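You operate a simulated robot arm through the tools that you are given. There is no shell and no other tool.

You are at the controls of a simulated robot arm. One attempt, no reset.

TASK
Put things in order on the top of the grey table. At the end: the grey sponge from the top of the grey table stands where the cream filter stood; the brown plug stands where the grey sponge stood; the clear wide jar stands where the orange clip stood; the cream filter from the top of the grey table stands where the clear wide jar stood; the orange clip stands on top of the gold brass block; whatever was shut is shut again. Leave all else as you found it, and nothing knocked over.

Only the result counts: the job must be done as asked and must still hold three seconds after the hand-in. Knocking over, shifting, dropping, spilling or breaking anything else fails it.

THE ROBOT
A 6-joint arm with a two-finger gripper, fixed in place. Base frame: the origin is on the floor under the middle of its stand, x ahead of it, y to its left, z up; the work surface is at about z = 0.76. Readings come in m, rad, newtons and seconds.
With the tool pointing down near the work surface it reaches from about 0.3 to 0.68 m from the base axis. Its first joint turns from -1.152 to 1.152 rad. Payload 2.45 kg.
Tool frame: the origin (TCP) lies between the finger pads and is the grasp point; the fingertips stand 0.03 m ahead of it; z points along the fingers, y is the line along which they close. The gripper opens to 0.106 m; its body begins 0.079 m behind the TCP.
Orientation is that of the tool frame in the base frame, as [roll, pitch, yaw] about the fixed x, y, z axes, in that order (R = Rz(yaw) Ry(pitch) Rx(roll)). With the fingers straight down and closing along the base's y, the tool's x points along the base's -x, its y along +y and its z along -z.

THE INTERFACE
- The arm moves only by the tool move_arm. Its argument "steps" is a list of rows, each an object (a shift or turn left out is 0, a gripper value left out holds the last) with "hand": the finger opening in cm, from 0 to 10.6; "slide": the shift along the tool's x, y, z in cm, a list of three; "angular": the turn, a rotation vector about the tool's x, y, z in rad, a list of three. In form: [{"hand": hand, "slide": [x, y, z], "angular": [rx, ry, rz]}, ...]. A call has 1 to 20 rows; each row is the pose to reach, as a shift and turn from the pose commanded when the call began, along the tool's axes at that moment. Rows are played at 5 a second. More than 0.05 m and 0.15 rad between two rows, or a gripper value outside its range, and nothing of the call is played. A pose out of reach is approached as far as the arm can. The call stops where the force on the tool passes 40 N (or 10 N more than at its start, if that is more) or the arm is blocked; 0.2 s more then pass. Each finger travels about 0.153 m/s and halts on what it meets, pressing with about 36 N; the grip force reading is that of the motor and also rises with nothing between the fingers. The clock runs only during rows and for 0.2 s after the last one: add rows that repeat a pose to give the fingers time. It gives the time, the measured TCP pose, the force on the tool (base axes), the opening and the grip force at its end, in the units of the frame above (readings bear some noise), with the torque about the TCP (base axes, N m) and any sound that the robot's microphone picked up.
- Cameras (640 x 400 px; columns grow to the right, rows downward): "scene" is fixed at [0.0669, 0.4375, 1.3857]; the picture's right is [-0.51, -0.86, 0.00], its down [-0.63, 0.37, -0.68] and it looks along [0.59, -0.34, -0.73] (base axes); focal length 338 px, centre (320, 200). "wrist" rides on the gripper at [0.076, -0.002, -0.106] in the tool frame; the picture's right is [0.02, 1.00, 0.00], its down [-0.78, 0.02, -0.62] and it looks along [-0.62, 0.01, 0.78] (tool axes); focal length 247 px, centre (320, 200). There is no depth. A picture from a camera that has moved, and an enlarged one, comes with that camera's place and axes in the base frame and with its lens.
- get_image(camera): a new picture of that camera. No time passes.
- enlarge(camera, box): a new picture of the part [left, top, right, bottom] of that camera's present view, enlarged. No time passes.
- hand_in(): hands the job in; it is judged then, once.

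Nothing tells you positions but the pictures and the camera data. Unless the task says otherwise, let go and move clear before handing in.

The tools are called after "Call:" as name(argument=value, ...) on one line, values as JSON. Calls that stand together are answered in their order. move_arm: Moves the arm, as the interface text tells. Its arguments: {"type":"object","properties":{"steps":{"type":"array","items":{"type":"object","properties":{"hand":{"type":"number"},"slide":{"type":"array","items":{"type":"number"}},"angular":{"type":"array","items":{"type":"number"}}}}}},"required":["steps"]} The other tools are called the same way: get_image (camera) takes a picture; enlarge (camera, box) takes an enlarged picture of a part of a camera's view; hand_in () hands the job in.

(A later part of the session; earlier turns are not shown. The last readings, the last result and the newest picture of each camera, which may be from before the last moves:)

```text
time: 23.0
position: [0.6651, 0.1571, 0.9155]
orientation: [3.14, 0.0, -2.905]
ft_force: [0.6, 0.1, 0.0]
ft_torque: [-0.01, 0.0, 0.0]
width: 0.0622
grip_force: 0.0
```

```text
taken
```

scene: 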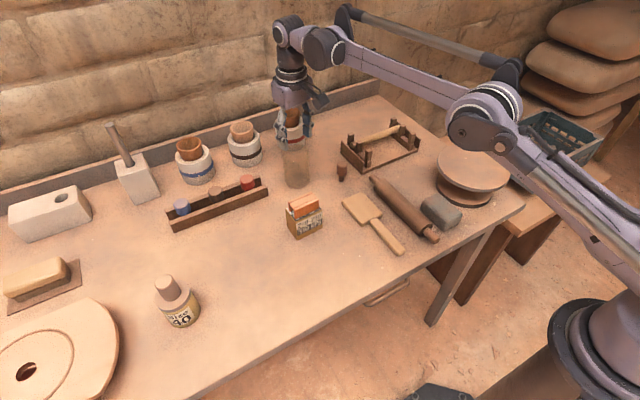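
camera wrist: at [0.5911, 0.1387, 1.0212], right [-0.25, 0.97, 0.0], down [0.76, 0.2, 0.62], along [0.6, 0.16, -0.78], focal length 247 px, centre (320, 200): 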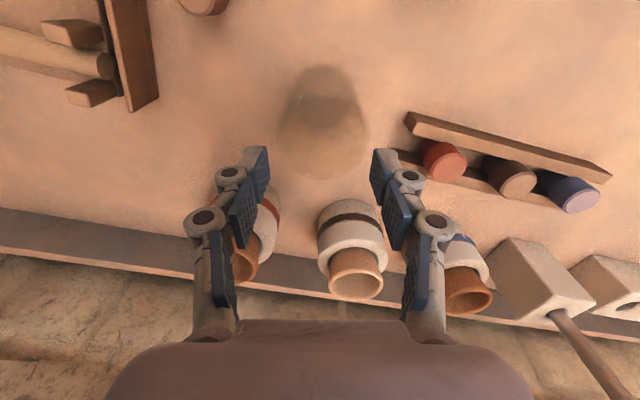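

The jar slipped out of the fingers on the lift; the opening fell to 6.2 cm with no force. It still seems to be standing, so I'll check whether it moved.

Call:
enlarge(camera="wrist", box=[260, 50, 400, 190])

Call:
enlarge(camera="scene", box=[250, 110, 350, 210])

```text
2.86 times, centred on (330, 120) of wrist
camera zoom: at [0.5911, 0.1387, 1.0212], right [-0.25, 0.97, 0.0], down [0.76, 0.2, 0.62], along [0.6, 0.16, -0.78], focal length 706 px, centre (291, 429)
```

zoom: 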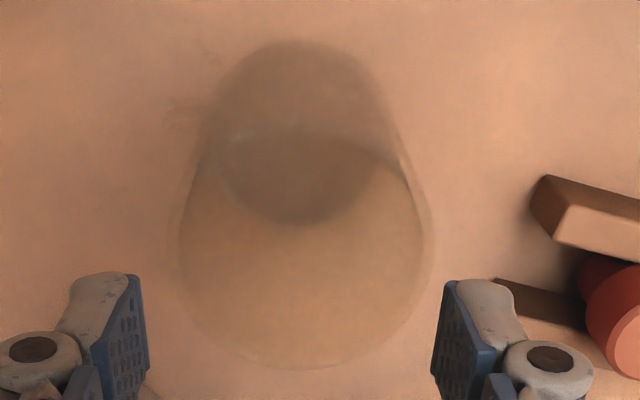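

```text
4.00 times, centred on (300, 160) of scene
camera zoom: at [0.0669, 0.4375, 1.3857], right [-0.51, -0.86, 0.0], down [-0.63, 0.37, -0.68], along [0.59, -0.34, -0.73], focal length 1353 px, centre (400, 360)
```

zoom: 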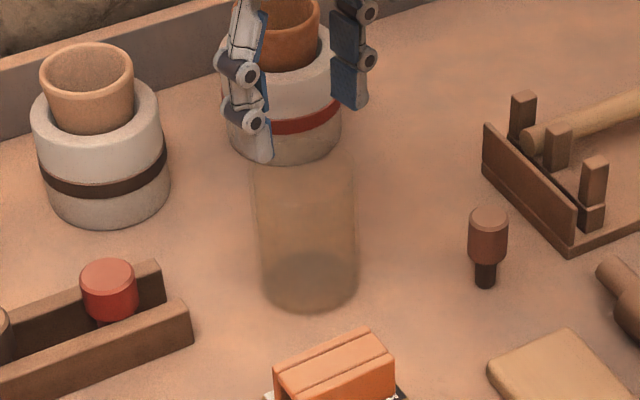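

The jar has not moved. I'll retry with a lower grip and a full closing command so the squeeze is kept up.

Call:
move_arm(steps=[{"hand": 9.0}, {"hand": 9.0}, {"slide": [0, 0, 3.5], "hand": 9.0}, {"slide": [0, 0, 7.0], "hand": 9.0}, {"slide": [0, 0, 10.0], "hand": 9.0}, {"slide": [0, 0, 11.2], "hand": 9.0}, {"slide": [0, 0, 11.2], "hand": 9.0}])

Call:
move_arm(steps=[{"hand": 7.5}, {"hand": 6.8}, {"hand": 6.0}, {"hand": 5.0}, {"hand": 4.0}, {"hand": 4.0}, {"hand": 4.0}])

Call:
move_arm(steps=[{"slide": [0, 0, -0.3]}, {"slide": [0, 0, -0.6]}, {"slide": [0, 0, -1.0]}, {"slide": [0, 0, -1.0]}])

Call:
enlarge(camera="wrist", box=[220, 60, 420, 240])

Call:
enlarge(camera="scene", box=[250, 110, 350, 210])

```text
time: 24.6
position: [0.6629, 0.1597, 0.802]
orientation: [-3.141, 0.0, -2.905]
ft_force: [-0.3, -0.2, 0.1]
ft_torque: [0.03, -0.01, 0.02]
width: 0.0898
grip_force: 0.0
```

```text
time: 26.2
position: [0.6638, 0.1594, 0.8017]
orientation: [3.141, 0.0, -2.904]
ft_force: [1.1, 0.3, 3.7]
ft_torque: [0.07, -0.01, 0.02]
width: 0.062
grip_force: 36.4
```

```text
time: 27.2
position: [0.664, 0.159, 0.8128]
orientation: [3.14, 0.0, -2.907]
ft_force: [0.1, 0.8, -0.9]
ft_torque: [0.01, 0.01, -0.02]
width: 0.0621
grip_force: 36.1
```

```text
2.22 times, centred on (320, 150) of wrist
camera zoom: at [0.5909, 0.1391, 0.9183], right [-0.25, 0.97, 0.0], down [0.76, 0.2, 0.62], along [0.6, 0.16, -0.78], focal length 549 px, centre (320, 311)
```

zoom: 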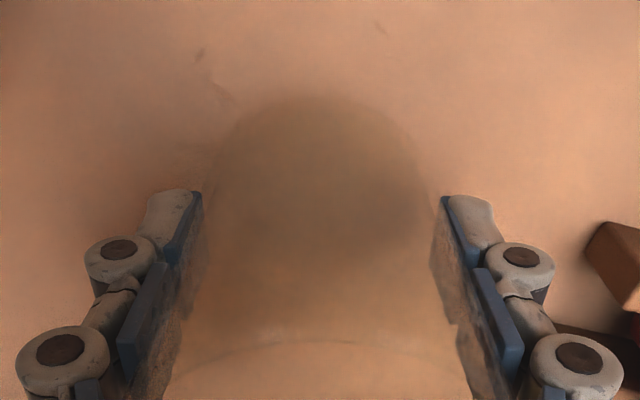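

```text
4.00 times, centred on (300, 160) of scene
camera zoom: at [0.0669, 0.4375, 1.3857], right [-0.51, -0.86, 0.0], down [-0.63, 0.37, -0.68], along [0.59, -0.34, -0.73], focal length 1353 px, centre (400, 360)
```

zoom: 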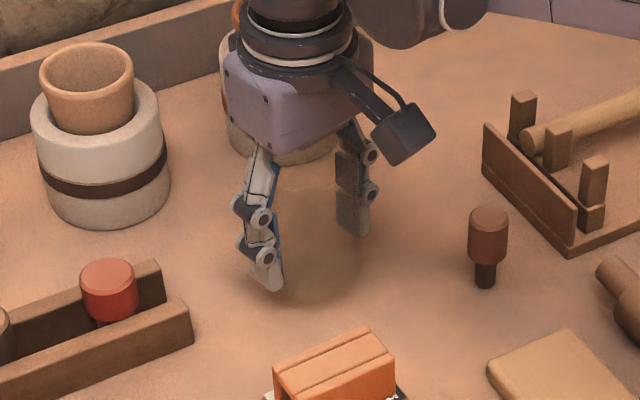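

The grip now holds at 6.2 cm with full force. I'll lift the jar and carry it around to the clip's old place.

Call:
move_arm(steps=[{"slide": [0, 0, -2.5]}, {"slide": [0, 0, -5.0]}, {"slide": [0, 0, -7.5]}, {"slide": [0, 0, -10.0]}, {"slide": [1.8, 1.8, -12.0]}, {"slide": [3.5, 3.7, -14.0]}, {"slide": [5.26, 5.53, -14.0]}, {"slide": [5.26, 5.53, -14.0]}])

Call:
get_image(camera="scene")

Call:
get_image(camera="wrist")

```text
time: 29.0
position: [0.6, 0.2001, 0.9524]
orientation: [3.141, 0.0, -2.906]
ft_force: [-0.1, 0.0, -1.3]
ft_torque: [-0.01, 0.02, -0.01]
width: 0.0623
grip_force: 35.6
```

```text
taken
```

scene: 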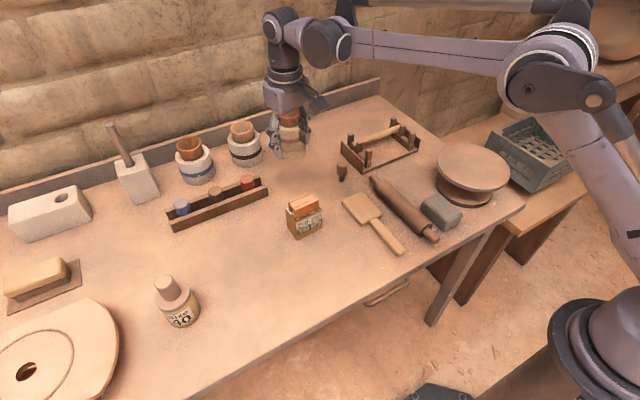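

```text
taken
camera wrist: at [0.527, 0.1813, 1.0591], right [-0.25, 0.97, 0.0], down [0.76, 0.2, 0.62], along [0.6, 0.16, -0.78], focal length 247 px, centre (320, 200)
```

wrist: 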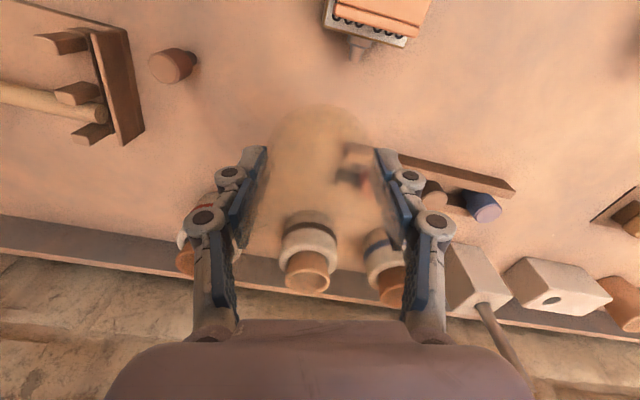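

The jar is held securely. I'll carry it to (0.4655, 0.3805), keeping above the clip, and lower most of the way.

Call:
move_arm(steps=[{"slide": [1.3, 2.9, 0]}, {"slide": [2.6, 5.9, 0]}, {"slide": [3.9, 8.9, 0]}, {"slide": [5.1, 11.9, 0]}, {"slide": [6.4, 14.9, 0]}, {"slide": [7.7, 17.9, 0]}, {"slide": [8.88, 20.68, 0]}, {"slide": [8.88, 20.68, 3.0]}, {"slide": [8.88, 20.68, 6.5]}, {"slide": [8.88, 20.68, 10.0]}, {"slide": [8.88, 20.68, 12.0]}, {"slide": [8.88, 20.68, 12.0]}])

Call:
get_image(camera="scene")

Call:
get_image(camera="wrist")

```text
time: 31.6
position: [0.465, 0.3812, 0.8327]
orientation: [3.141, 0.0, -2.905]
ft_force: [0.5, 0.5, -2.1]
ft_torque: [0.02, 0.01, -0.01]
width: 0.062
grip_force: 36.2
```

```text
taken
```

scene: 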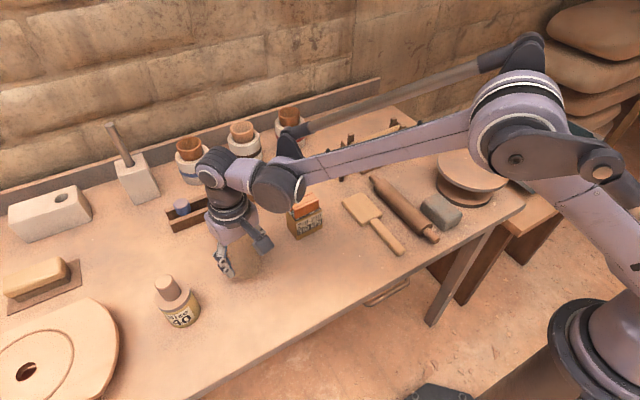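

```text
taken
camera wrist: at [0.3913, 0.3617, 0.9382], right [-0.25, 0.97, 0.0], down [0.76, 0.2, 0.62], along [0.6, 0.16, -0.78], focal length 247 px, centre (320, 200)
```

wrist: 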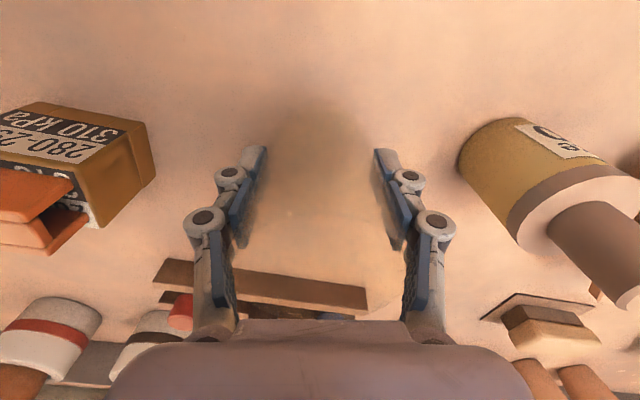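

I'm above the clip's old spot with about 3 cm to go. I'll lower carefully to contact.

Call:
move_arm(steps=[{"slide": [0, 0, 1.2]}, {"slide": [0, 0, 2.2]}, {"slide": [0, 0, 2.7]}, {"slide": [0, 0, 2.7]}])

Call:
move_arm(steps=[{"slide": [0, 0, 0.15]}, {"slide": [0, 0, 0.15]}])

Call:
move_arm(steps=[{"slide": [0, 0, 0.12]}, {"slide": [0, 0, 0.12]}])

```text
time: 32.6
position: [0.4647, 0.38, 0.8044]
orientation: [-3.14, -0.001, -2.907]
ft_force: [-0.2, -0.2, -2.1]
ft_torque: [0.04, 0.01, -0.06]
width: 0.0622
grip_force: 35.7
```

```text
time: 33.2
position: [0.4642, 0.3809, 0.8038]
orientation: [3.141, 0.001, -2.907]
ft_force: [-0.7, -0.5, -1.0]
ft_torque: [0.0, 0.02, -0.01]
width: 0.0619
grip_force: 35.6
```

```text
time: 33.8
position: [0.4651, 0.3799, 0.8026]
orientation: [3.142, 0.001, -2.906]
ft_force: [0.1, 0.5, -2.4]
ft_torque: [0.03, 0.0, 0.02]
width: 0.062
grip_force: 36.1
```

Call:
move_arm(steps=[{"slide": [0, 0, 0.1]}, {"slide": [0, 0, 0.1]}])

Call:
move_arm(steps=[{"slide": [0, 0, 0.1]}, {"slide": [0, 0, 0.1]}])

```text
time: 34.4
position: [0.466, 0.3814, 0.803]
orientation: [3.141, -0.001, -2.906]
ft_force: [-0.3, 0.6, -1.0]
ft_torque: [0.0, -0.03, -0.02]
width: 0.062
grip_force: 35.8
```

```text
time: 35.0
position: [0.4645, 0.3803, 0.8033]
orientation: [-3.141, 0.002, -2.908]
ft_force: [2.2, -0.3, 22.8]
ft_torque: [-0.04, -0.02, -0.01]
width: 0.0624
grip_force: 35.7
```

The jar is in firm contact with the table at 22 N. I'll ease up 0.5 mm, then open and withdraw straight up.

Call:
move_arm(steps=[{"slide": [0, 0, -0.06]}, {"slide": [0, 0, -0.06]}])

Call:
move_arm(steps=[{"hand": 6.5}, {"hand": 7.2}, {"hand": 8.0}, {"hand": 8.8}, {"hand": 8.8}])

Call:
move_arm(steps=[{"slide": [0, 0, -2.0]}, {"slide": [0, 0, -6.0]}, {"slide": [0, 0, -10.0]}, {"slide": [0, 0, -14.0]}, {"slide": [0, 0, -18.0]}, {"slide": [0, 0, -18.0]}])

Call:
get_image(camera="wrist")

Call:
get_image(camera="scene")

```text
time: 35.6
position: [0.4658, 0.3808, 0.8008]
orientation: [-3.141, 0.001, -2.907]
ft_force: [2.2, 1.7, 22.9]
ft_torque: [0.07, -0.07, -0.01]
width: 0.0623
grip_force: 36.6
```

```text
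time: 36.8
position: [0.4656, 0.3792, 0.801]
orientation: [-3.14, -0.001, -2.907]
ft_force: [-0.6, 1.2, 0.4]
ft_torque: [0.02, 0.0, 0.01]
width: 0.0881
grip_force: 0.0
```

```text
time: 38.2
position: [0.4663, 0.3806, 0.9795]
orientation: [3.142, 0.001, -2.906]
ft_force: [-0.1, -0.1, 0.4]
ft_torque: [0.01, 0.01, -0.01]
width: 0.0879
grip_force: 0.1
```

```text
taken
camera wrist: at [0.3932, 0.3616, 1.0863], right [-0.25, 0.97, 0.0], down [0.76, 0.2, 0.62], along [0.6, 0.16, -0.78], focal length 247 px, centre (320, 200)
```

wrist: 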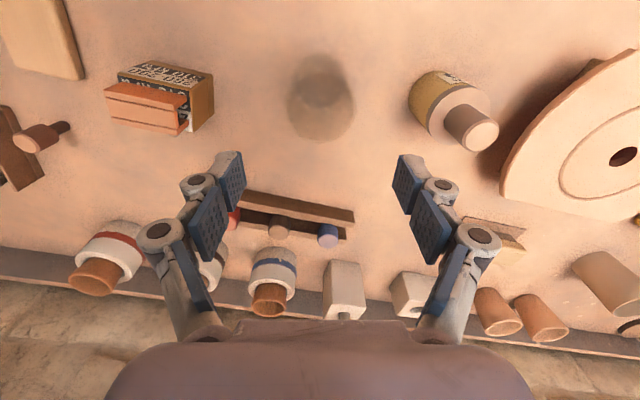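

```text
taken
```

scene: 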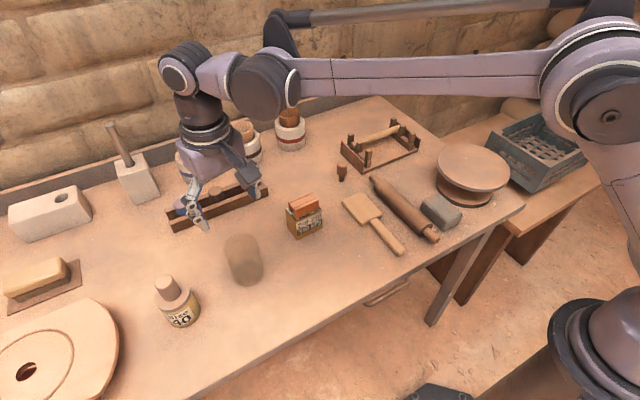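

The jar stands upright at the clip's old spot. Next is the filter can, so I'll zoom in to fix its position.

Call:
enlarge(camera="wrist", box=[380, 50, 520, 170])

Call:
enlarge(camera="scene", box=[130, 250, 230, 350])

Call:
enlarge(camera="scene", box=[200, 210, 290, 300])

```text
3.33 times, centred on (450, 110) of wrist
camera zoom: at [0.3932, 0.3616, 1.0863], right [-0.25, 0.97, 0.0], down [0.76, 0.2, 0.62], along [0.6, 0.16, -0.78], focal length 823 px, centre (-113, 500)
```

zoom: 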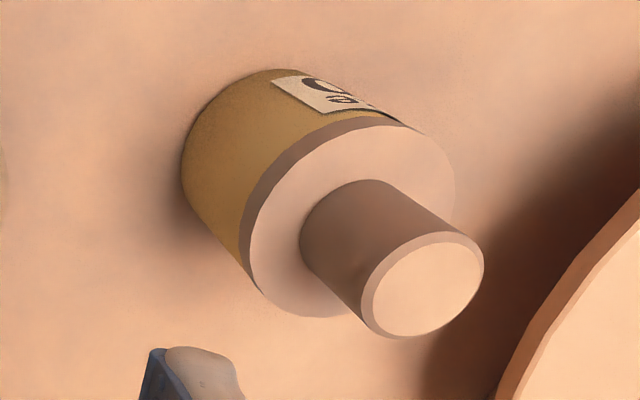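

```text
4.00 times, centred on (180, 300) of scene
camera zoom: at [0.0669, 0.4375, 1.3857], right [-0.51, -0.86, 0.0], down [-0.63, 0.37, -0.68], along [0.59, -0.34, -0.73], focal length 1353 px, centre (880, -200)
```

zoom: 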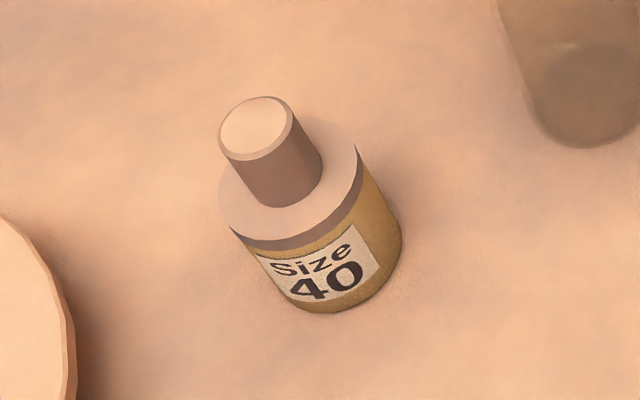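

```text
4.44 times, centred on (245, 255) of scene
camera zoom: at [0.0669, 0.4375, 1.3857], right [-0.51, -0.86, 0.0], down [-0.63, 0.37, -0.68], along [0.59, -0.34, -0.73], focal length 1503 px, centre (653, -44)
```

zoom: 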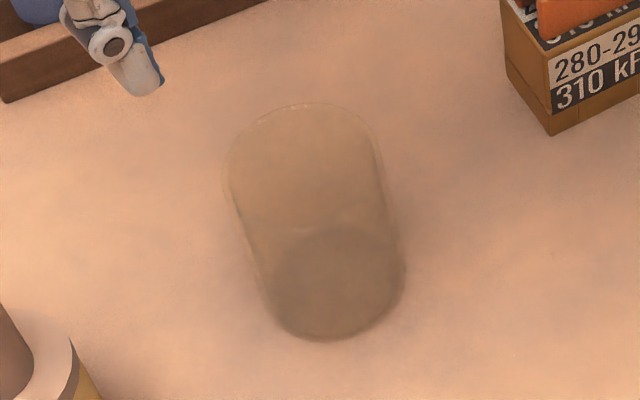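

I triangulate the can's axis at about (0.445, 0.520), with the knob top at z about 0.884 and a body about 6 cm across. I'll swing to a radial approach pose and look again.

Call:
move_arm(steps=[{"slide": [0.9, 1.6, 0], "angular": [0, 0, -0.105], "hand": 9.0}, {"slide": [1.7, 3.2, 0], "angular": [0, 0, -0.21]}, {"slide": [2.5, 4.8, 0], "angular": [0, 0, -0.315]}, {"slide": [3.3, 6.4, 0], "angular": [0, 0, -0.42]}, {"slide": [4.1, 8.0, 0], "angular": [0, 0, -0.525]}, {"slide": [4.96, 9.57, 0], "angular": [0, 0, -0.6285]}, {"slide": [4.96, 9.57, 0], "angular": [0, 0, -0.6285]}])

Call:
get_image(camera="wrist")

Call:
enlarge(camera="wrist", box=[240, 60, 400, 220])

```text
time: 39.8
position: [0.3962, 0.4622, 0.9822]
orientation: [-3.141, 0.0, -2.276]
ft_force: [-0.2, 0.1, 0.8]
ft_torque: [0.01, -0.01, -0.01]
width: 0.0901
grip_force: 0.0
```

```text
taken
camera wrist: at [0.3472, 0.4032, 1.0886], right [-0.78, 0.63, 0.0], down [0.49, 0.61, 0.62], along [0.39, 0.48, -0.78], focal length 247 px, centre (320, 200)
```

wrist: 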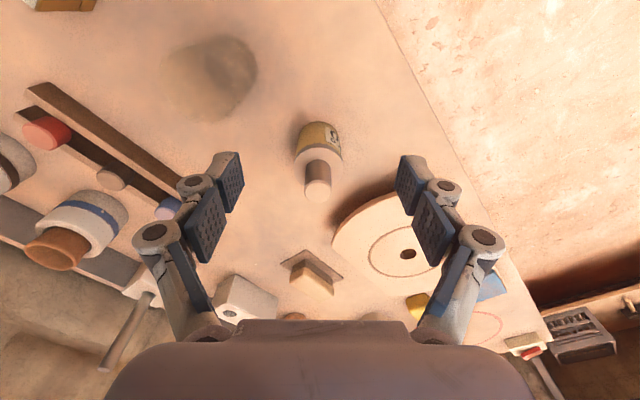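

```text
2.50 times, centred on (320, 140) of wrist
camera zoom: at [0.3472, 0.4032, 1.0886], right [-0.78, 0.63, 0.0], down [0.49, 0.61, 0.62], along [0.39, 0.48, -0.78], focal length 617 px, centre (320, 350)
```

zoom: 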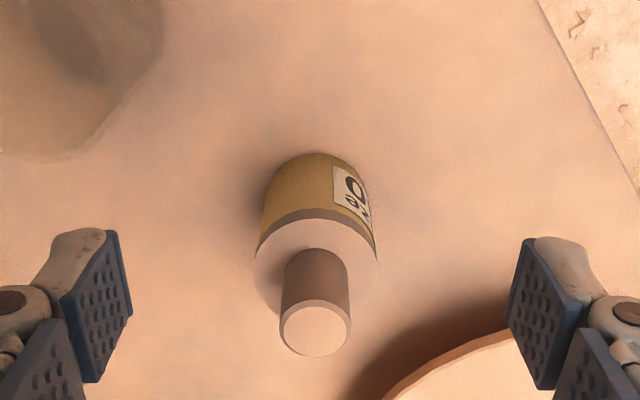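

More of the room is visible at the lower right of this view. I'll zoom there for possible look-alikes of the filter or sponge.

Call:
enlarge(camera="wrist", box=[480, 260, 640, 400])

Call:
enlarge(camera="wrist", box=[380, 240, 540, 360])

```text
2.86 times, centred on (560, 330) of wrist
camera zoom: at [0.3472, 0.4032, 1.0886], right [-0.78, 0.63, 0.0], down [0.49, 0.61, 0.62], along [0.39, 0.48, -0.78], focal length 706 px, centre (-366, -171)
```

zoom: 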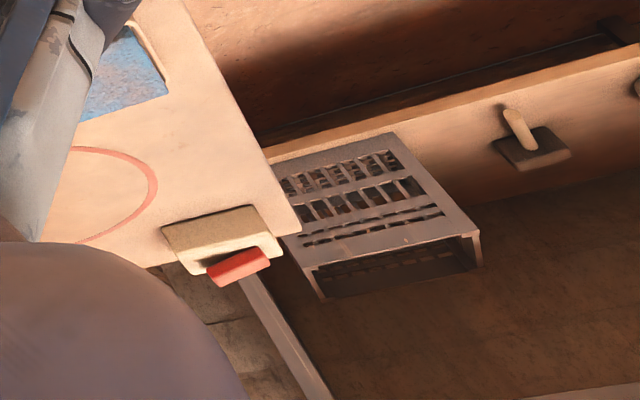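

```text
3.33 times, centred on (460, 300) of wrist
camera zoom: at [0.3472, 0.4032, 1.0886], right [-0.78, 0.63, 0.0], down [0.49, 0.61, 0.62], along [0.39, 0.48, -0.78], focal length 823 px, centre (-147, -133)
```

zoom: 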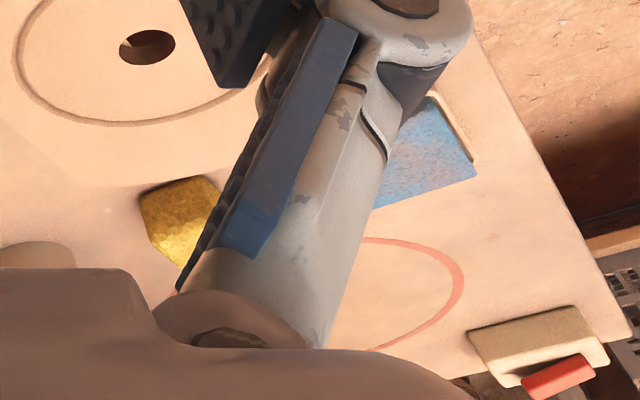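

There are more items at the far left end of the table. I'll swing the camera further round to rule out another filter there.

Call:
move_arm(steps=[{"slide": [3.3, 1.7, -1.0], "angular": [0, 0, -0.04]}, {"slide": [6.6, 3.4, -2.0], "angular": [0, 0, -0.08]}, {"slide": [9.9, 5.1, -3.0], "angular": [0, 0, -0.12]}, {"slide": [13.2, 6.8, -4.0], "angular": [0, 0, -0.16]}, {"slide": [16.6, 8.3, -5.0], "angular": [0, 0, -0.19]}, {"slide": [16.6, 8.3, -5.0], "angular": [0, 0, -0.19]}])

Call:
get_image(camera="wrist")

Call:
enlarge(camera="wrist", box=[240, 120, 460, 320])

```text
time: 41.2
position: [0.2261, 0.3894, 1.0301]
orientation: [-3.141, 0.0, -2.088]
ft_force: [0.0, 0.3, -0.4]
ft_torque: [0.01, 0.0, -0.01]
width: 0.0902
grip_force: 0.2
```

```text
taken
camera wrist: at [0.1902, 0.3226, 1.1373], right [-0.88, 0.47, 0.0], down [0.37, 0.69, 0.62], along [0.3, 0.55, -0.78], focal length 247 px, centre (320, 200)
```

wrist: 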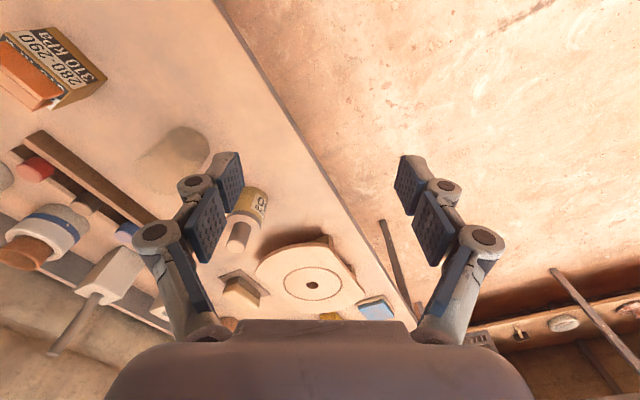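

```text
2.00 times, centred on (350, 220) of wrist
camera zoom: at [0.1902, 0.3226, 1.1373], right [-0.88, 0.47, 0.0], down [0.37, 0.69, 0.62], along [0.3, 0.55, -0.78], focal length 494 px, centre (260, 160)
```

zoom: 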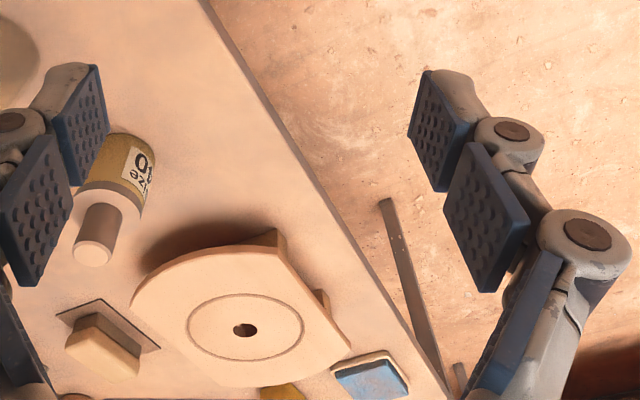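

No other filter candidate is within reach, so the "Size 40" can is the filter. I'll return and line up over it at (0.445, 0.520).

Call:
move_arm(steps=[{"slide": [-2.9, -2.3, 0], "angular": [0, 0, 0.04]}, {"slide": [-5.7, -4.5, 1.5], "angular": [0, 0, 0.08]}, {"slide": [-8.5, -6.7, 3.0], "angular": [0, 0, 0.12]}, {"slide": [-11.4, -9.0, 5.0], "angular": [0, 0, 0.16]}, {"slide": [-14.23, -11.23, 7.0], "angular": [0, 0, 0.1905]}, {"slide": [-14.23, -11.23, 7.0], "angular": [0, 0, 0.1905]}])

Call:
move_arm(steps=[{"slide": [-2.7, 0, 0.7]}, {"slide": [-5.4, 0, 1.4]}, {"slide": [-8.15, 0, 2.2]}, {"slide": [-8.15, 0, 2.2]}])

Call:
get_image(camera="wrist")

Call:
enlarge(camera="scene", box=[100, 200, 260, 350])

```text
time: 42.6
position: [0.3938, 0.4586, 0.9612]
orientation: [3.142, -0.001, -2.281]
ft_force: [-0.1, -0.3, 0.4]
ft_torque: [-0.01, 0.0, 0.01]
width: 0.0899
grip_force: 0.0
```

```text
time: 43.6
position: [0.4452, 0.5209, 0.9389]
orientation: [-3.141, 0.001, -2.278]
ft_force: [0.1, 0.0, -0.2]
ft_torque: [0.01, 0.0, 0.03]
width: 0.0899
grip_force: 0.0
```

```text
taken
camera wrist: at [0.3968, 0.4611, 1.0449], right [-0.77, 0.63, 0.0], down [0.5, 0.61, 0.62], along [0.39, 0.48, -0.78], focal length 247 px, centre (320, 200)
```

wrist: 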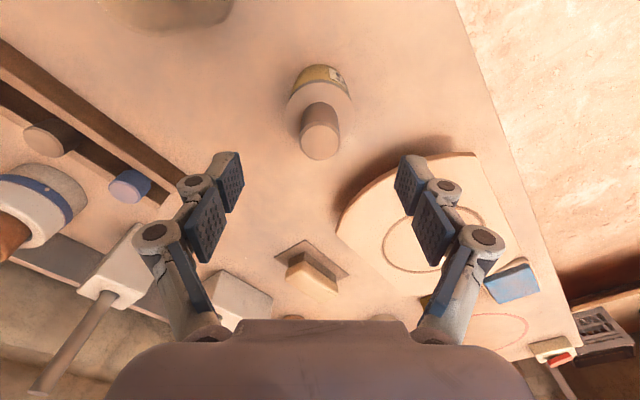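

```text
2.67 times, centred on (180, 275) of scene
camera zoom: at [0.0669, 0.4375, 1.3857], right [-0.51, -0.86, 0.0], down [-0.63, 0.37, -0.68], along [0.59, -0.34, -0.73], focal length 902 px, centre (693, 0)
```

zoom: 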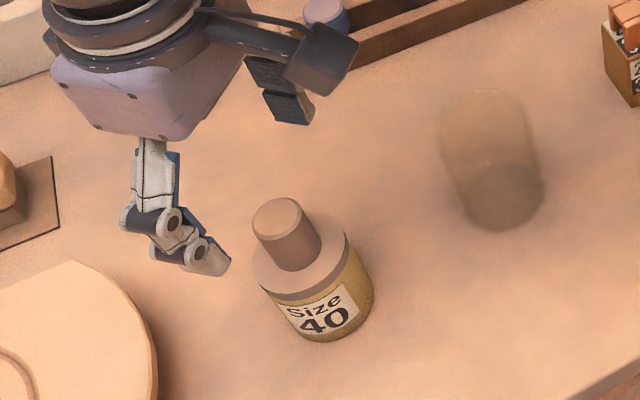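

It is well aligned over the can. I'll descend so the pads straddle the body and the palm stays above the knob.

Call:
move_arm(steps=[{"slide": [0, 0, 3.0]}, {"slide": [0, 0, 6.0]}, {"slide": [0, 0, 9.0]}, {"slide": [0, 0, 11.0]}, {"slide": [0, 0, 12.0]}, {"slide": [0, 0, 12.0]}])

Call:
get_image(camera="wrist")

Call:
enlarge(camera="scene", box=[100, 200, 260, 350])

```text
time: 45.0
position: [0.445, 0.5213, 0.8188]
orientation: [-3.14, 0.0, -2.279]
ft_force: [-0.7, 0.3, -0.4]
ft_torque: [0.05, -0.01, -0.01]
width: 0.09
grip_force: 0.1
```

```text
taken
camera wrist: at [0.3965, 0.4613, 0.925], right [-0.77, 0.63, 0.0], down [0.5, 0.61, 0.62], along [0.39, 0.48, -0.78], focal length 247 px, centre (320, 200)
```

wrist: 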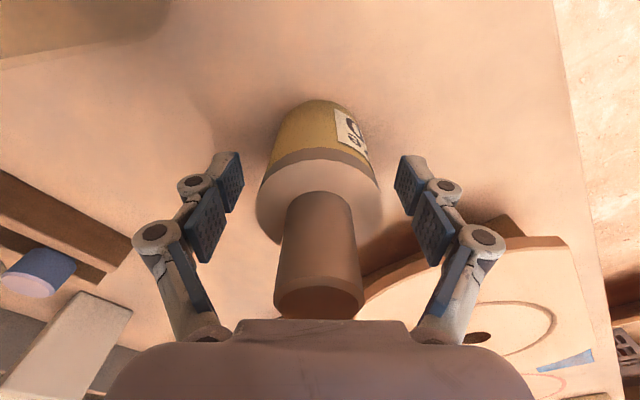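

```text
2.67 times, centred on (180, 275) of scene
camera zoom: at [0.0669, 0.4375, 1.3857], right [-0.51, -0.86, 0.0], down [-0.63, 0.37, -0.68], along [0.59, -0.34, -0.73], focal length 902 px, centre (693, 0)
```

zoom: 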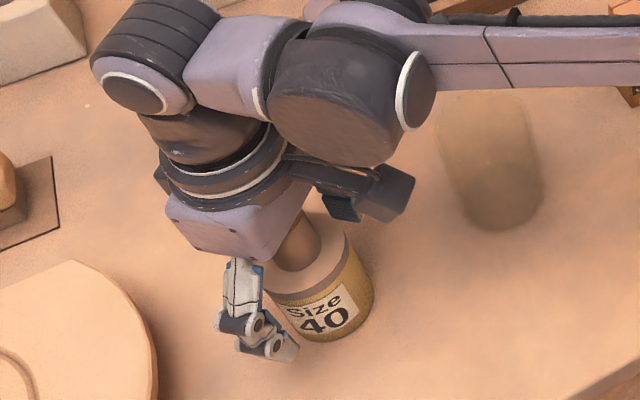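

The fingers straddle the can and the knob clears the palm. I'll close with a full command and test-lift 1 cm.

Call:
move_arm(steps=[{"hand": 7.5}, {"hand": 6.5}, {"hand": 5.5}, {"hand": 4.0}, {"hand": 4.0}, {"hand": 4.0}, {"hand": 4.0}])

Call:
move_arm(steps=[{"slide": [0, 0, -0.3]}, {"slide": [0, 0, -0.6]}, {"slide": [0, 0, -1.0]}, {"slide": [0, 0, -1.0]}])

Call:
get_image(camera="wrist")

Call:
enlarge(camera="scene", box=[100, 200, 260, 350])

```text
time: 46.6
position: [0.4441, 0.5201, 0.8203]
orientation: [-3.141, 0.001, -2.278]
ft_force: [2.0, -0.6, 4.5]
ft_torque: [0.02, -0.01, -0.02]
width: 0.0567
grip_force: 36.0
```

```text
time: 47.6
position: [0.4446, 0.5199, 0.8298]
orientation: [3.142, 0.0, -2.278]
ft_force: [0.6, 0.1, -0.9]
ft_torque: [-0.02, -0.02, 0.02]
width: 0.0567
grip_force: 35.9
```

```text
taken
camera wrist: at [0.3972, 0.4607, 0.9351], right [-0.77, 0.63, 0.0], down [0.5, 0.61, 0.62], along [0.39, 0.48, -0.78], focal length 247 px, centre (320, 200)
```

wrist: 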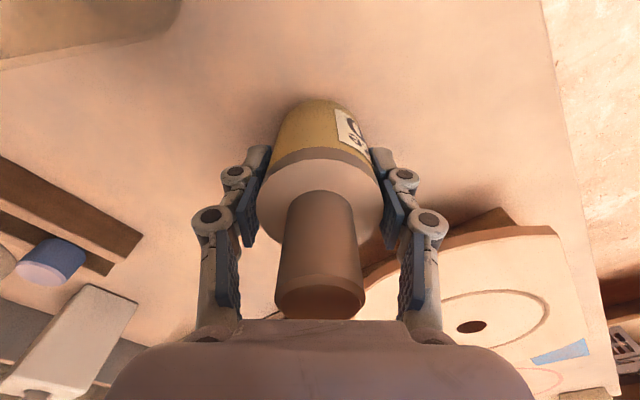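

```text
2.67 times, centred on (180, 275) of scene
camera zoom: at [0.0669, 0.4375, 1.3857], right [-0.51, -0.86, 0.0], down [-0.63, 0.37, -0.68], along [0.59, -0.34, -0.73], focal length 902 px, centre (693, 0)
```

zoom: 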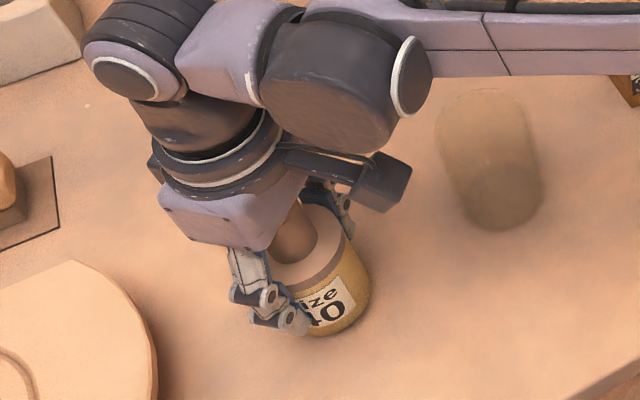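

The can lifts cleanly. I'll raise it, pull it in slightly for reach, and then swing it around at a height above the jar and clip.

Call:
move_arm(steps=[{"slide": [0, 0, -2.5]}, {"slide": [0, 0, -5.0]}, {"slide": [0, 0, -8.0]}, {"slide": [0, 0, -10.5]}, {"slide": [2.2, 0, -12.0]}, {"slide": [4.4, 0, -13.5]}, {"slide": [6.43, 0, -14.5]}, {"slide": [6.43, 0, -14.5]}])

Call:
get_image(camera="scene")

Call:
get_image(camera="wrist")

```text
time: 49.4
position: [0.4027, 0.4692, 0.9736]
orientation: [-3.141, -0.001, -2.278]
ft_force: [-0.4, -0.1, -1.7]
ft_torque: [-0.06, 0.02, -0.03]
width: 0.0567
grip_force: 36.2
```

```text
taken
```

scene: 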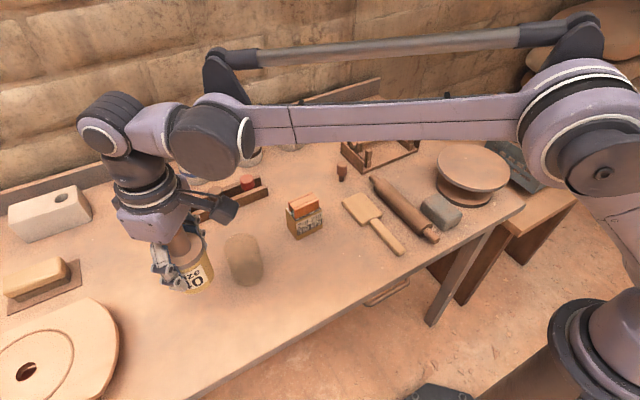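

```text
taken
camera wrist: at [0.3548, 0.4109, 1.0796], right [-0.77, 0.63, 0.0], down [0.5, 0.61, 0.62], along [0.39, 0.48, -0.78], focal length 247 px, centre (320, 200)
```

wrist: 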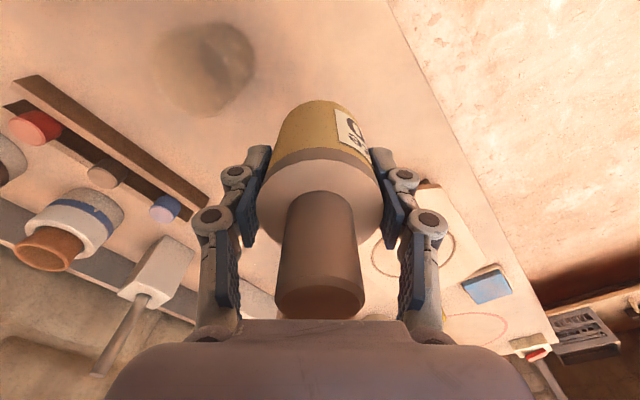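

The can bottom is at about 0.915, above the jar and clip. I'll swing it around to the jar's old bearing.

Call:
move_arm(steps=[{"slide": [0.085, -3.25, 0], "angular": [0, 0, 0.0524]}, {"slide": [0.34, -6.49, 0], "angular": [0, 0, 0.1048]}, {"slide": [0.765, -9.71, 0], "angular": [0, 0, 0.1573]}, {"slide": [1.358, -12.91, 0], "angular": [0, 0, 0.2097]}, {"slide": [2.117, -16.06, 0], "angular": [0, 0, 0.2621]}, {"slide": [3.041, -19.18, 0], "angular": [0, 0, 0.3145]}, {"slide": [4.127, -22.24, 0], "angular": [0, 0, 0.3669]}, {"slide": [5.372, -25.24, 0], "angular": [0, 0, 0.4194]}, {"slide": [6.773, -28.18, 0], "angular": [0, 0, 0.4718]}, {"slide": [8.325, -31.03, 0], "angular": [0, 0, 0.5242]}, {"slide": [10.026, -33.8, 0], "angular": [0, 0, 0.5766]}, {"slide": [11.866, -36.48, 0], "angular": [0, 0, 0.629]}, {"slide": [11.866, -36.48, 0], "angular": [0, 0, 0.629]}])

Call:
get_image(camera="scene")

Call:
get_image(camera="wrist")

```text
time: 52.2
position: [0.6033, 0.1436, 0.9746]
orientation: [3.141, 0.0, -2.908]
ft_force: [-0.1, -0.9, -0.7]
ft_torque: [0.01, 0.01, 0.02]
width: 0.0569
grip_force: 36.0
```

```text
taken
```

scene: 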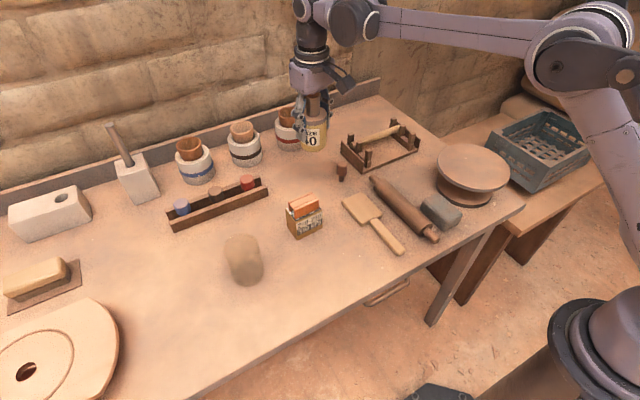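

```text
taken
camera wrist: at [0.5294, 0.1247, 1.0808], right [-0.25, 0.97, 0.0], down [0.76, 0.2, 0.62], along [0.6, 0.16, -0.78], focal length 247 px, centre (320, 200)
```

wrist: 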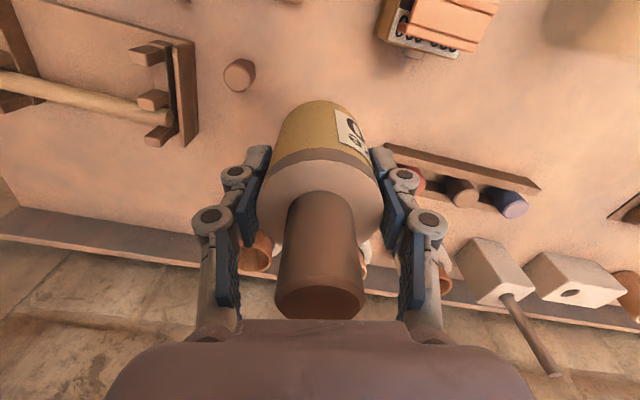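

The can is on the right bearing. I'll extend outward and lower over the jar's old spot at (0.664, 0.159).

Call:
move_arm(steps=[{"slide": [-2.1, 0, 1.5]}, {"slide": [-4.2, 0.05, 3.0]}, {"slide": [-6.3, 0.08, 4.5]}, {"slide": [-6.3, 0.08, 7.0]}, {"slide": [-6.3, 0.08, 10.0]}, {"slide": [-6.3, 0.08, 12.5]}, {"slide": [-6.3, 0.08, 14.2]}, {"slide": [-6.3, 0.08, 14.2]}])

Call:
get_image(camera="wrist")

Call:
enlarge(camera="scene", box=[240, 90, 380, 220])

```text
time: 54.0
position: [0.664, 0.1595, 0.8328]
orientation: [-3.141, -0.001, -2.908]
ft_force: [0.2, -0.1, -0.6]
ft_torque: [0.0, 0.02, 0.01]
width: 0.0566
grip_force: 35.7
```

```text
taken
camera wrist: at [0.5907, 0.1409, 0.9384], right [-0.25, 0.97, 0.0], down [0.76, 0.2, 0.62], along [0.6, 0.16, -0.78], focal length 247 px, centre (320, 200)
```

wrist: 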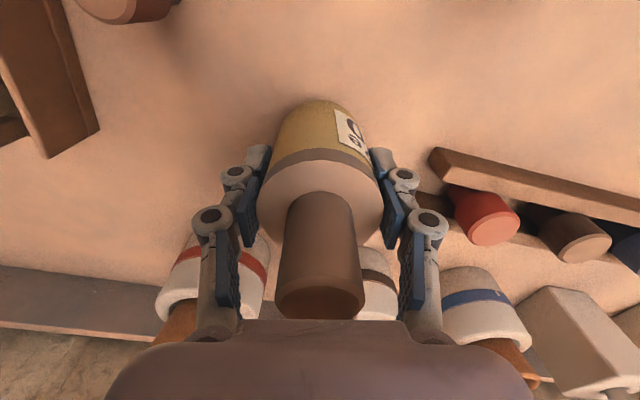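

```text
3.08 times, centred on (310, 155) of scene
camera zoom: at [0.0669, 0.4375, 1.3857], right [-0.51, -0.86, 0.0], down [-0.63, 0.37, -0.68], along [0.59, -0.34, -0.73], focal length 1041 px, centre (351, 338)
```

zoom: 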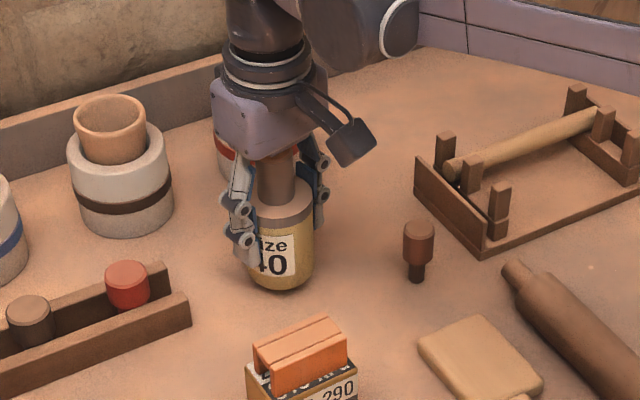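

I'm a little over 1 cm above the table. I'll lower carefully to contact.

Call:
move_arm(steps=[{"slide": [0, 0, 0.6]}, {"slide": [0, 0, 1.05]}, {"slide": [0, 0, 1.05]}])

Call:
move_arm(steps=[{"slide": [0, 0, 0.1]}, {"slide": [0, 0, 0.1]}])

Call:
move_arm(steps=[{"slide": [0, 0, 0.08]}, {"slide": [0, 0, 0.08]}])

```text
time: 54.8
position: [0.6643, 0.1587, 0.822]
orientation: [3.14, 0.0, -2.908]
ft_force: [0.4, 1.1, -1.3]
ft_torque: [-0.01, -0.02, 0.0]
width: 0.0565
grip_force: 36.3
```

```text
time: 55.4
position: [0.6648, 0.16, 0.8214]
orientation: [-3.14, 0.0, -2.909]
ft_force: [-0.3, -0.5, -1.3]
ft_torque: [0.0, -0.01, 0.02]
width: 0.0568
grip_force: 36.1
```

```text
time: 56.0
position: [0.6641, 0.1595, 0.8198]
orientation: [-3.141, 0.001, -2.908]
ft_force: [1.1, 0.3, -0.7]
ft_torque: [-0.02, 0.02, -0.01]
width: 0.0565
grip_force: 36.3
```

Call:
move_arm(steps=[{"slide": [0, 0, 0.07]}, {"slide": [0, 0, 0.07]}])

Call:
move_arm(steps=[{"slide": [0, 0, 0.06]}, {"slide": [0, 0, 0.06]}])

```text
time: 56.6
position: [0.6625, 0.1602, 0.8198]
orientation: [-3.141, 0.0, -2.909]
ft_force: [0.1, 0.5, -0.8]
ft_torque: [0.01, -0.02, -0.01]
width: 0.0565
grip_force: 36.0
```

```text
time: 57.2
position: [0.6651, 0.1602, 0.8205]
orientation: [-3.14, -0.001, -2.908]
ft_force: [0.1, 0.7, 7.8]
ft_torque: [-0.03, -0.05, 0.05]
width: 0.0566
grip_force: 36.3
```

The can is in light contact with the table. I'll release and lift straight off, past the knob.

Call:
move_arm(steps=[{"hand": 6.0}, {"hand": 6.8}, {"hand": 7.8}, {"hand": 8.8}, {"hand": 8.8}])

Call:
move_arm(steps=[{"slide": [0, 0, -2.0]}, {"slide": [0, 0, -5.0]}, {"slide": [0, 0, -8.0]}, {"slide": [0, 0, -11.0]}, {"slide": [0, 0, -12.0]}, {"slide": [3.0, 0, -14.0]}, {"slide": [6.3, 0, -17.0]}, {"slide": [6.3, 0, -17.0]}])

Call:
get_image(camera="wrist")

Call:
get_image(camera="scene")

```text
time: 58.4
position: [0.6646, 0.1594, 0.8195]
orientation: [-3.141, 0.0, -2.91]
ft_force: [0.2, 0.0, 0.4]
ft_torque: [-0.02, -0.01, -0.03]
width: 0.088
grip_force: 0.0
```

```text
time: 60.2
position: [0.6036, 0.1441, 0.9908]
orientation: [-3.141, -0.001, -2.909]
ft_force: [-0.1, 0.3, -0.4]
ft_torque: [-0.01, -0.04, -0.01]
width: 0.0878
grip_force: 0.0
```

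```text
taken
camera wrist: at [0.5305, 0.1252, 1.0966], right [-0.25, 0.97, 0.0], down [0.76, 0.2, 0.62], along [0.6, 0.16, -0.78], focal length 247 px, centre (320, 200)
```

wrist: 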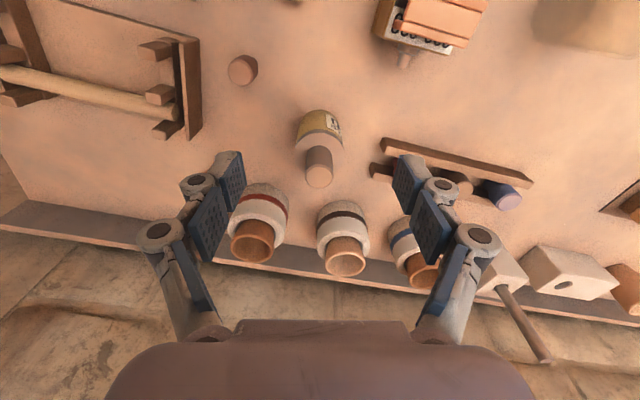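

```text
taken
```

scene: 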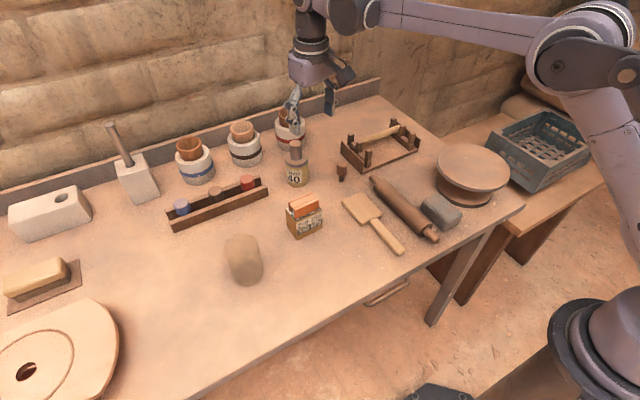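

The filter stands upright where the jar stood. Next is the grey sponge; I'll move the camera over it to see its shape and its gaps to the rolling pin and wheel.

Call:
move_arm(steps=[{"slide": [4.0, -1.6, -0.5], "angular": [0, 0, 0.034]}, {"slide": [8.0, -3.2, -1.0], "angular": [0, 0, 0.067]}, {"slide": [12.0, -4.8, -1.0], "angular": [0, 0, 0.1]}, {"slide": [16.0, -6.4, -1.0], "angular": [0, 0, 0.134]}, {"slide": [20.0, -8.1, -1.0], "angular": [0, 0, 0.168]}, {"slide": [24.0, -9.7, -1.0], "angular": [0, 0, 0.2]}, {"slide": [27.67, -11.24, -1.0], "angular": [0, 0, 0.2345]}, {"slide": [27.67, -11.24, -1.0], "angular": [0, 0, 0.2345]}])

Call:
get_image(camera="wrist")

Call:
enlarge(camera="wrist", box=[180, 40, 360, 200])

Call:
enlarge(camera="scene", box=[390, 170, 490, 260])

```text
time: 62.0
position: [0.3603, -0.0266, 0.999]
orientation: [3.141, 0.0, -3.141]
ft_force: [0.3, -0.1, 0.8]
ft_torque: [-0.03, -0.02, 0.01]
width: 0.0877
grip_force: 0.1
```

```text
taken
camera wrist: at [0.2836, -0.0279, 1.1045], right [-0.02, 1.0, 0.0], down [0.78, 0.02, 0.62], along [0.62, 0.01, -0.78], focal length 247 px, centre (320, 200)
```

wrist: 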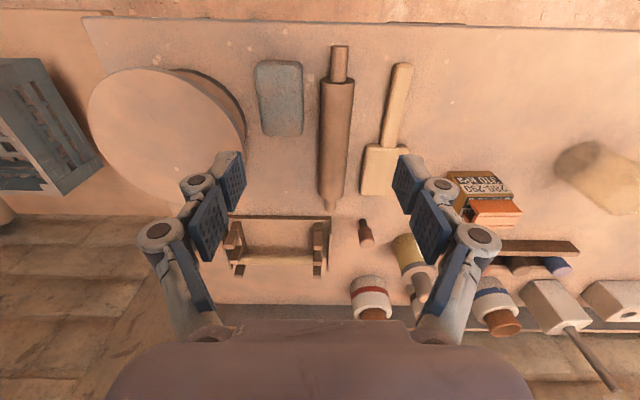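

```text
2.50 times, centred on (270, 120) of wrist
camera zoom: at [0.2836, -0.0279, 1.1045], right [-0.02, 1.0, 0.0], down [0.78, 0.02, 0.62], along [0.62, 0.01, -0.78], focal length 617 px, centre (445, 400)
```

zoom: 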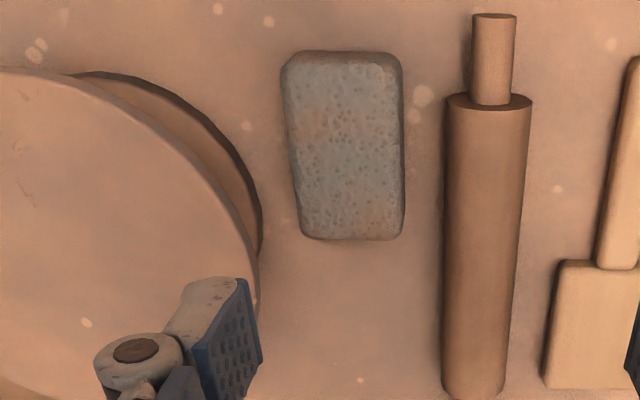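

```text
4.44 times, centred on (440, 215) of scene
camera zoom: at [0.0669, 0.4375, 1.3857], right [-0.51, -0.86, 0.0], down [-0.63, 0.37, -0.68], along [0.59, -0.34, -0.73], focal length 1503 px, centre (-213, 133)
```

zoom: 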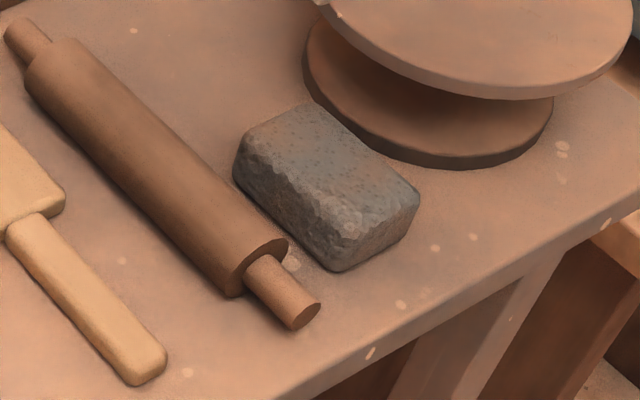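

The sponge is about 8.4 cm by 5 cm, centred at about (0.377, -0.074), with its long axis along x. The pin and wheel leave little room at its sides, so I'll grip it along its length with the gripper turned -90° and the camera on the pin side.

Call:
move_arm(steps=[{"slide": [-0.15, -0.4, 0], "angular": [0, 0, 0.145], "hand": 10.6}, {"slide": [-0.3, -0.8, 0], "angular": [0, 0, 0.29]}, {"slide": [-0.45, -1.2, 0], "angular": [0, 0, 0.435]}, {"slide": [-0.6, -1.6, 0], "angular": [0, 0, 0.58]}, {"slide": [-0.75, -2.0, 0], "angular": [0, 0, 0.725]}, {"slide": [-0.9, -2.4, 0], "angular": [0, 0, 0.87]}, {"slide": [-1.05, -2.8, 0], "angular": [0, 0, 1.015]}, {"slide": [-1.2, -3.2, 0], "angular": [0, 0, 1.16]}, {"slide": [-1.35, -3.6, 0], "angular": [0, 0, 1.305]}, {"slide": [-1.5, -4.0, 0], "angular": [0, 0, 1.45]}, {"slide": [-1.66, -4.48, 0], "angular": [0, 0, 1.591]}, {"slide": [-1.66, -4.48, 0], "angular": [0, 0, 1.591]}])

Call:
get_image(camera="wrist")

Call:
enlarge(camera="wrist", box=[210, 60, 430, 240])

Call:
get_image(camera="scene")

```text
time: 64.6
position: [0.3768, -0.0744, 0.9991]
orientation: [3.141, 0.0, 1.547]
ft_force: [-0.1, 0.0, 0.2]
ft_torque: [-0.01, 0.03, 0.03]
width: 0.1062
grip_force: 0.1
```

```text
taken
camera wrist: at [0.3777, 0.002, 1.1051], right [1.0, 0.0, 0.0], down [0.0, -0.78, 0.62], along [0.0, -0.62, -0.78], focal length 247 px, centre (320, 200)
```

wrist: 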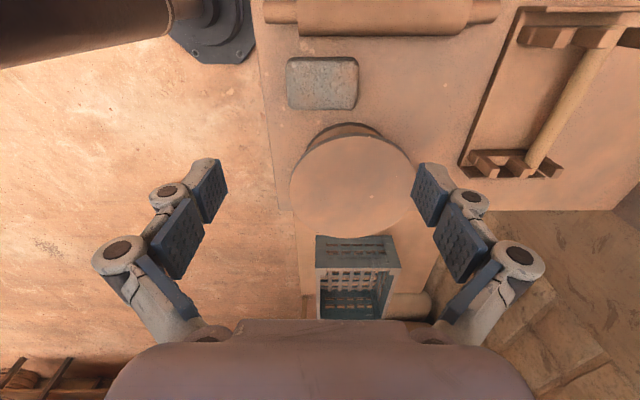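

```text
2.22 times, centred on (320, 150) of wrist
camera zoom: at [0.3777, 0.002, 1.1051], right [1.0, 0.0, 0.0], down [0.0, -0.78, 0.62], along [0.0, -0.62, -0.78], focal length 549 px, centre (320, 311)
```

zoom: 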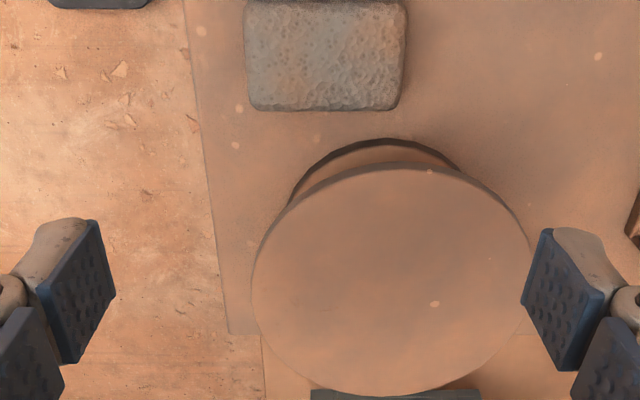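

```text
taken
```

scene: 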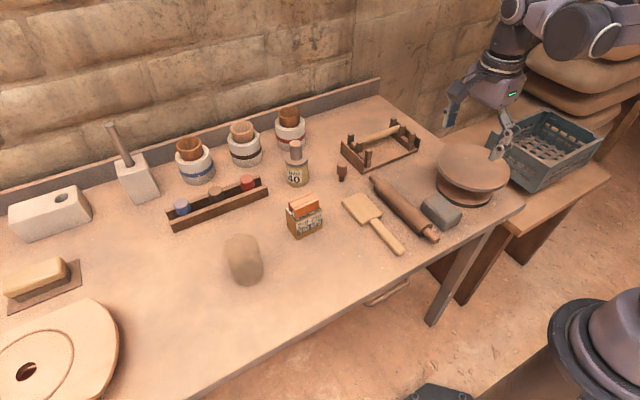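

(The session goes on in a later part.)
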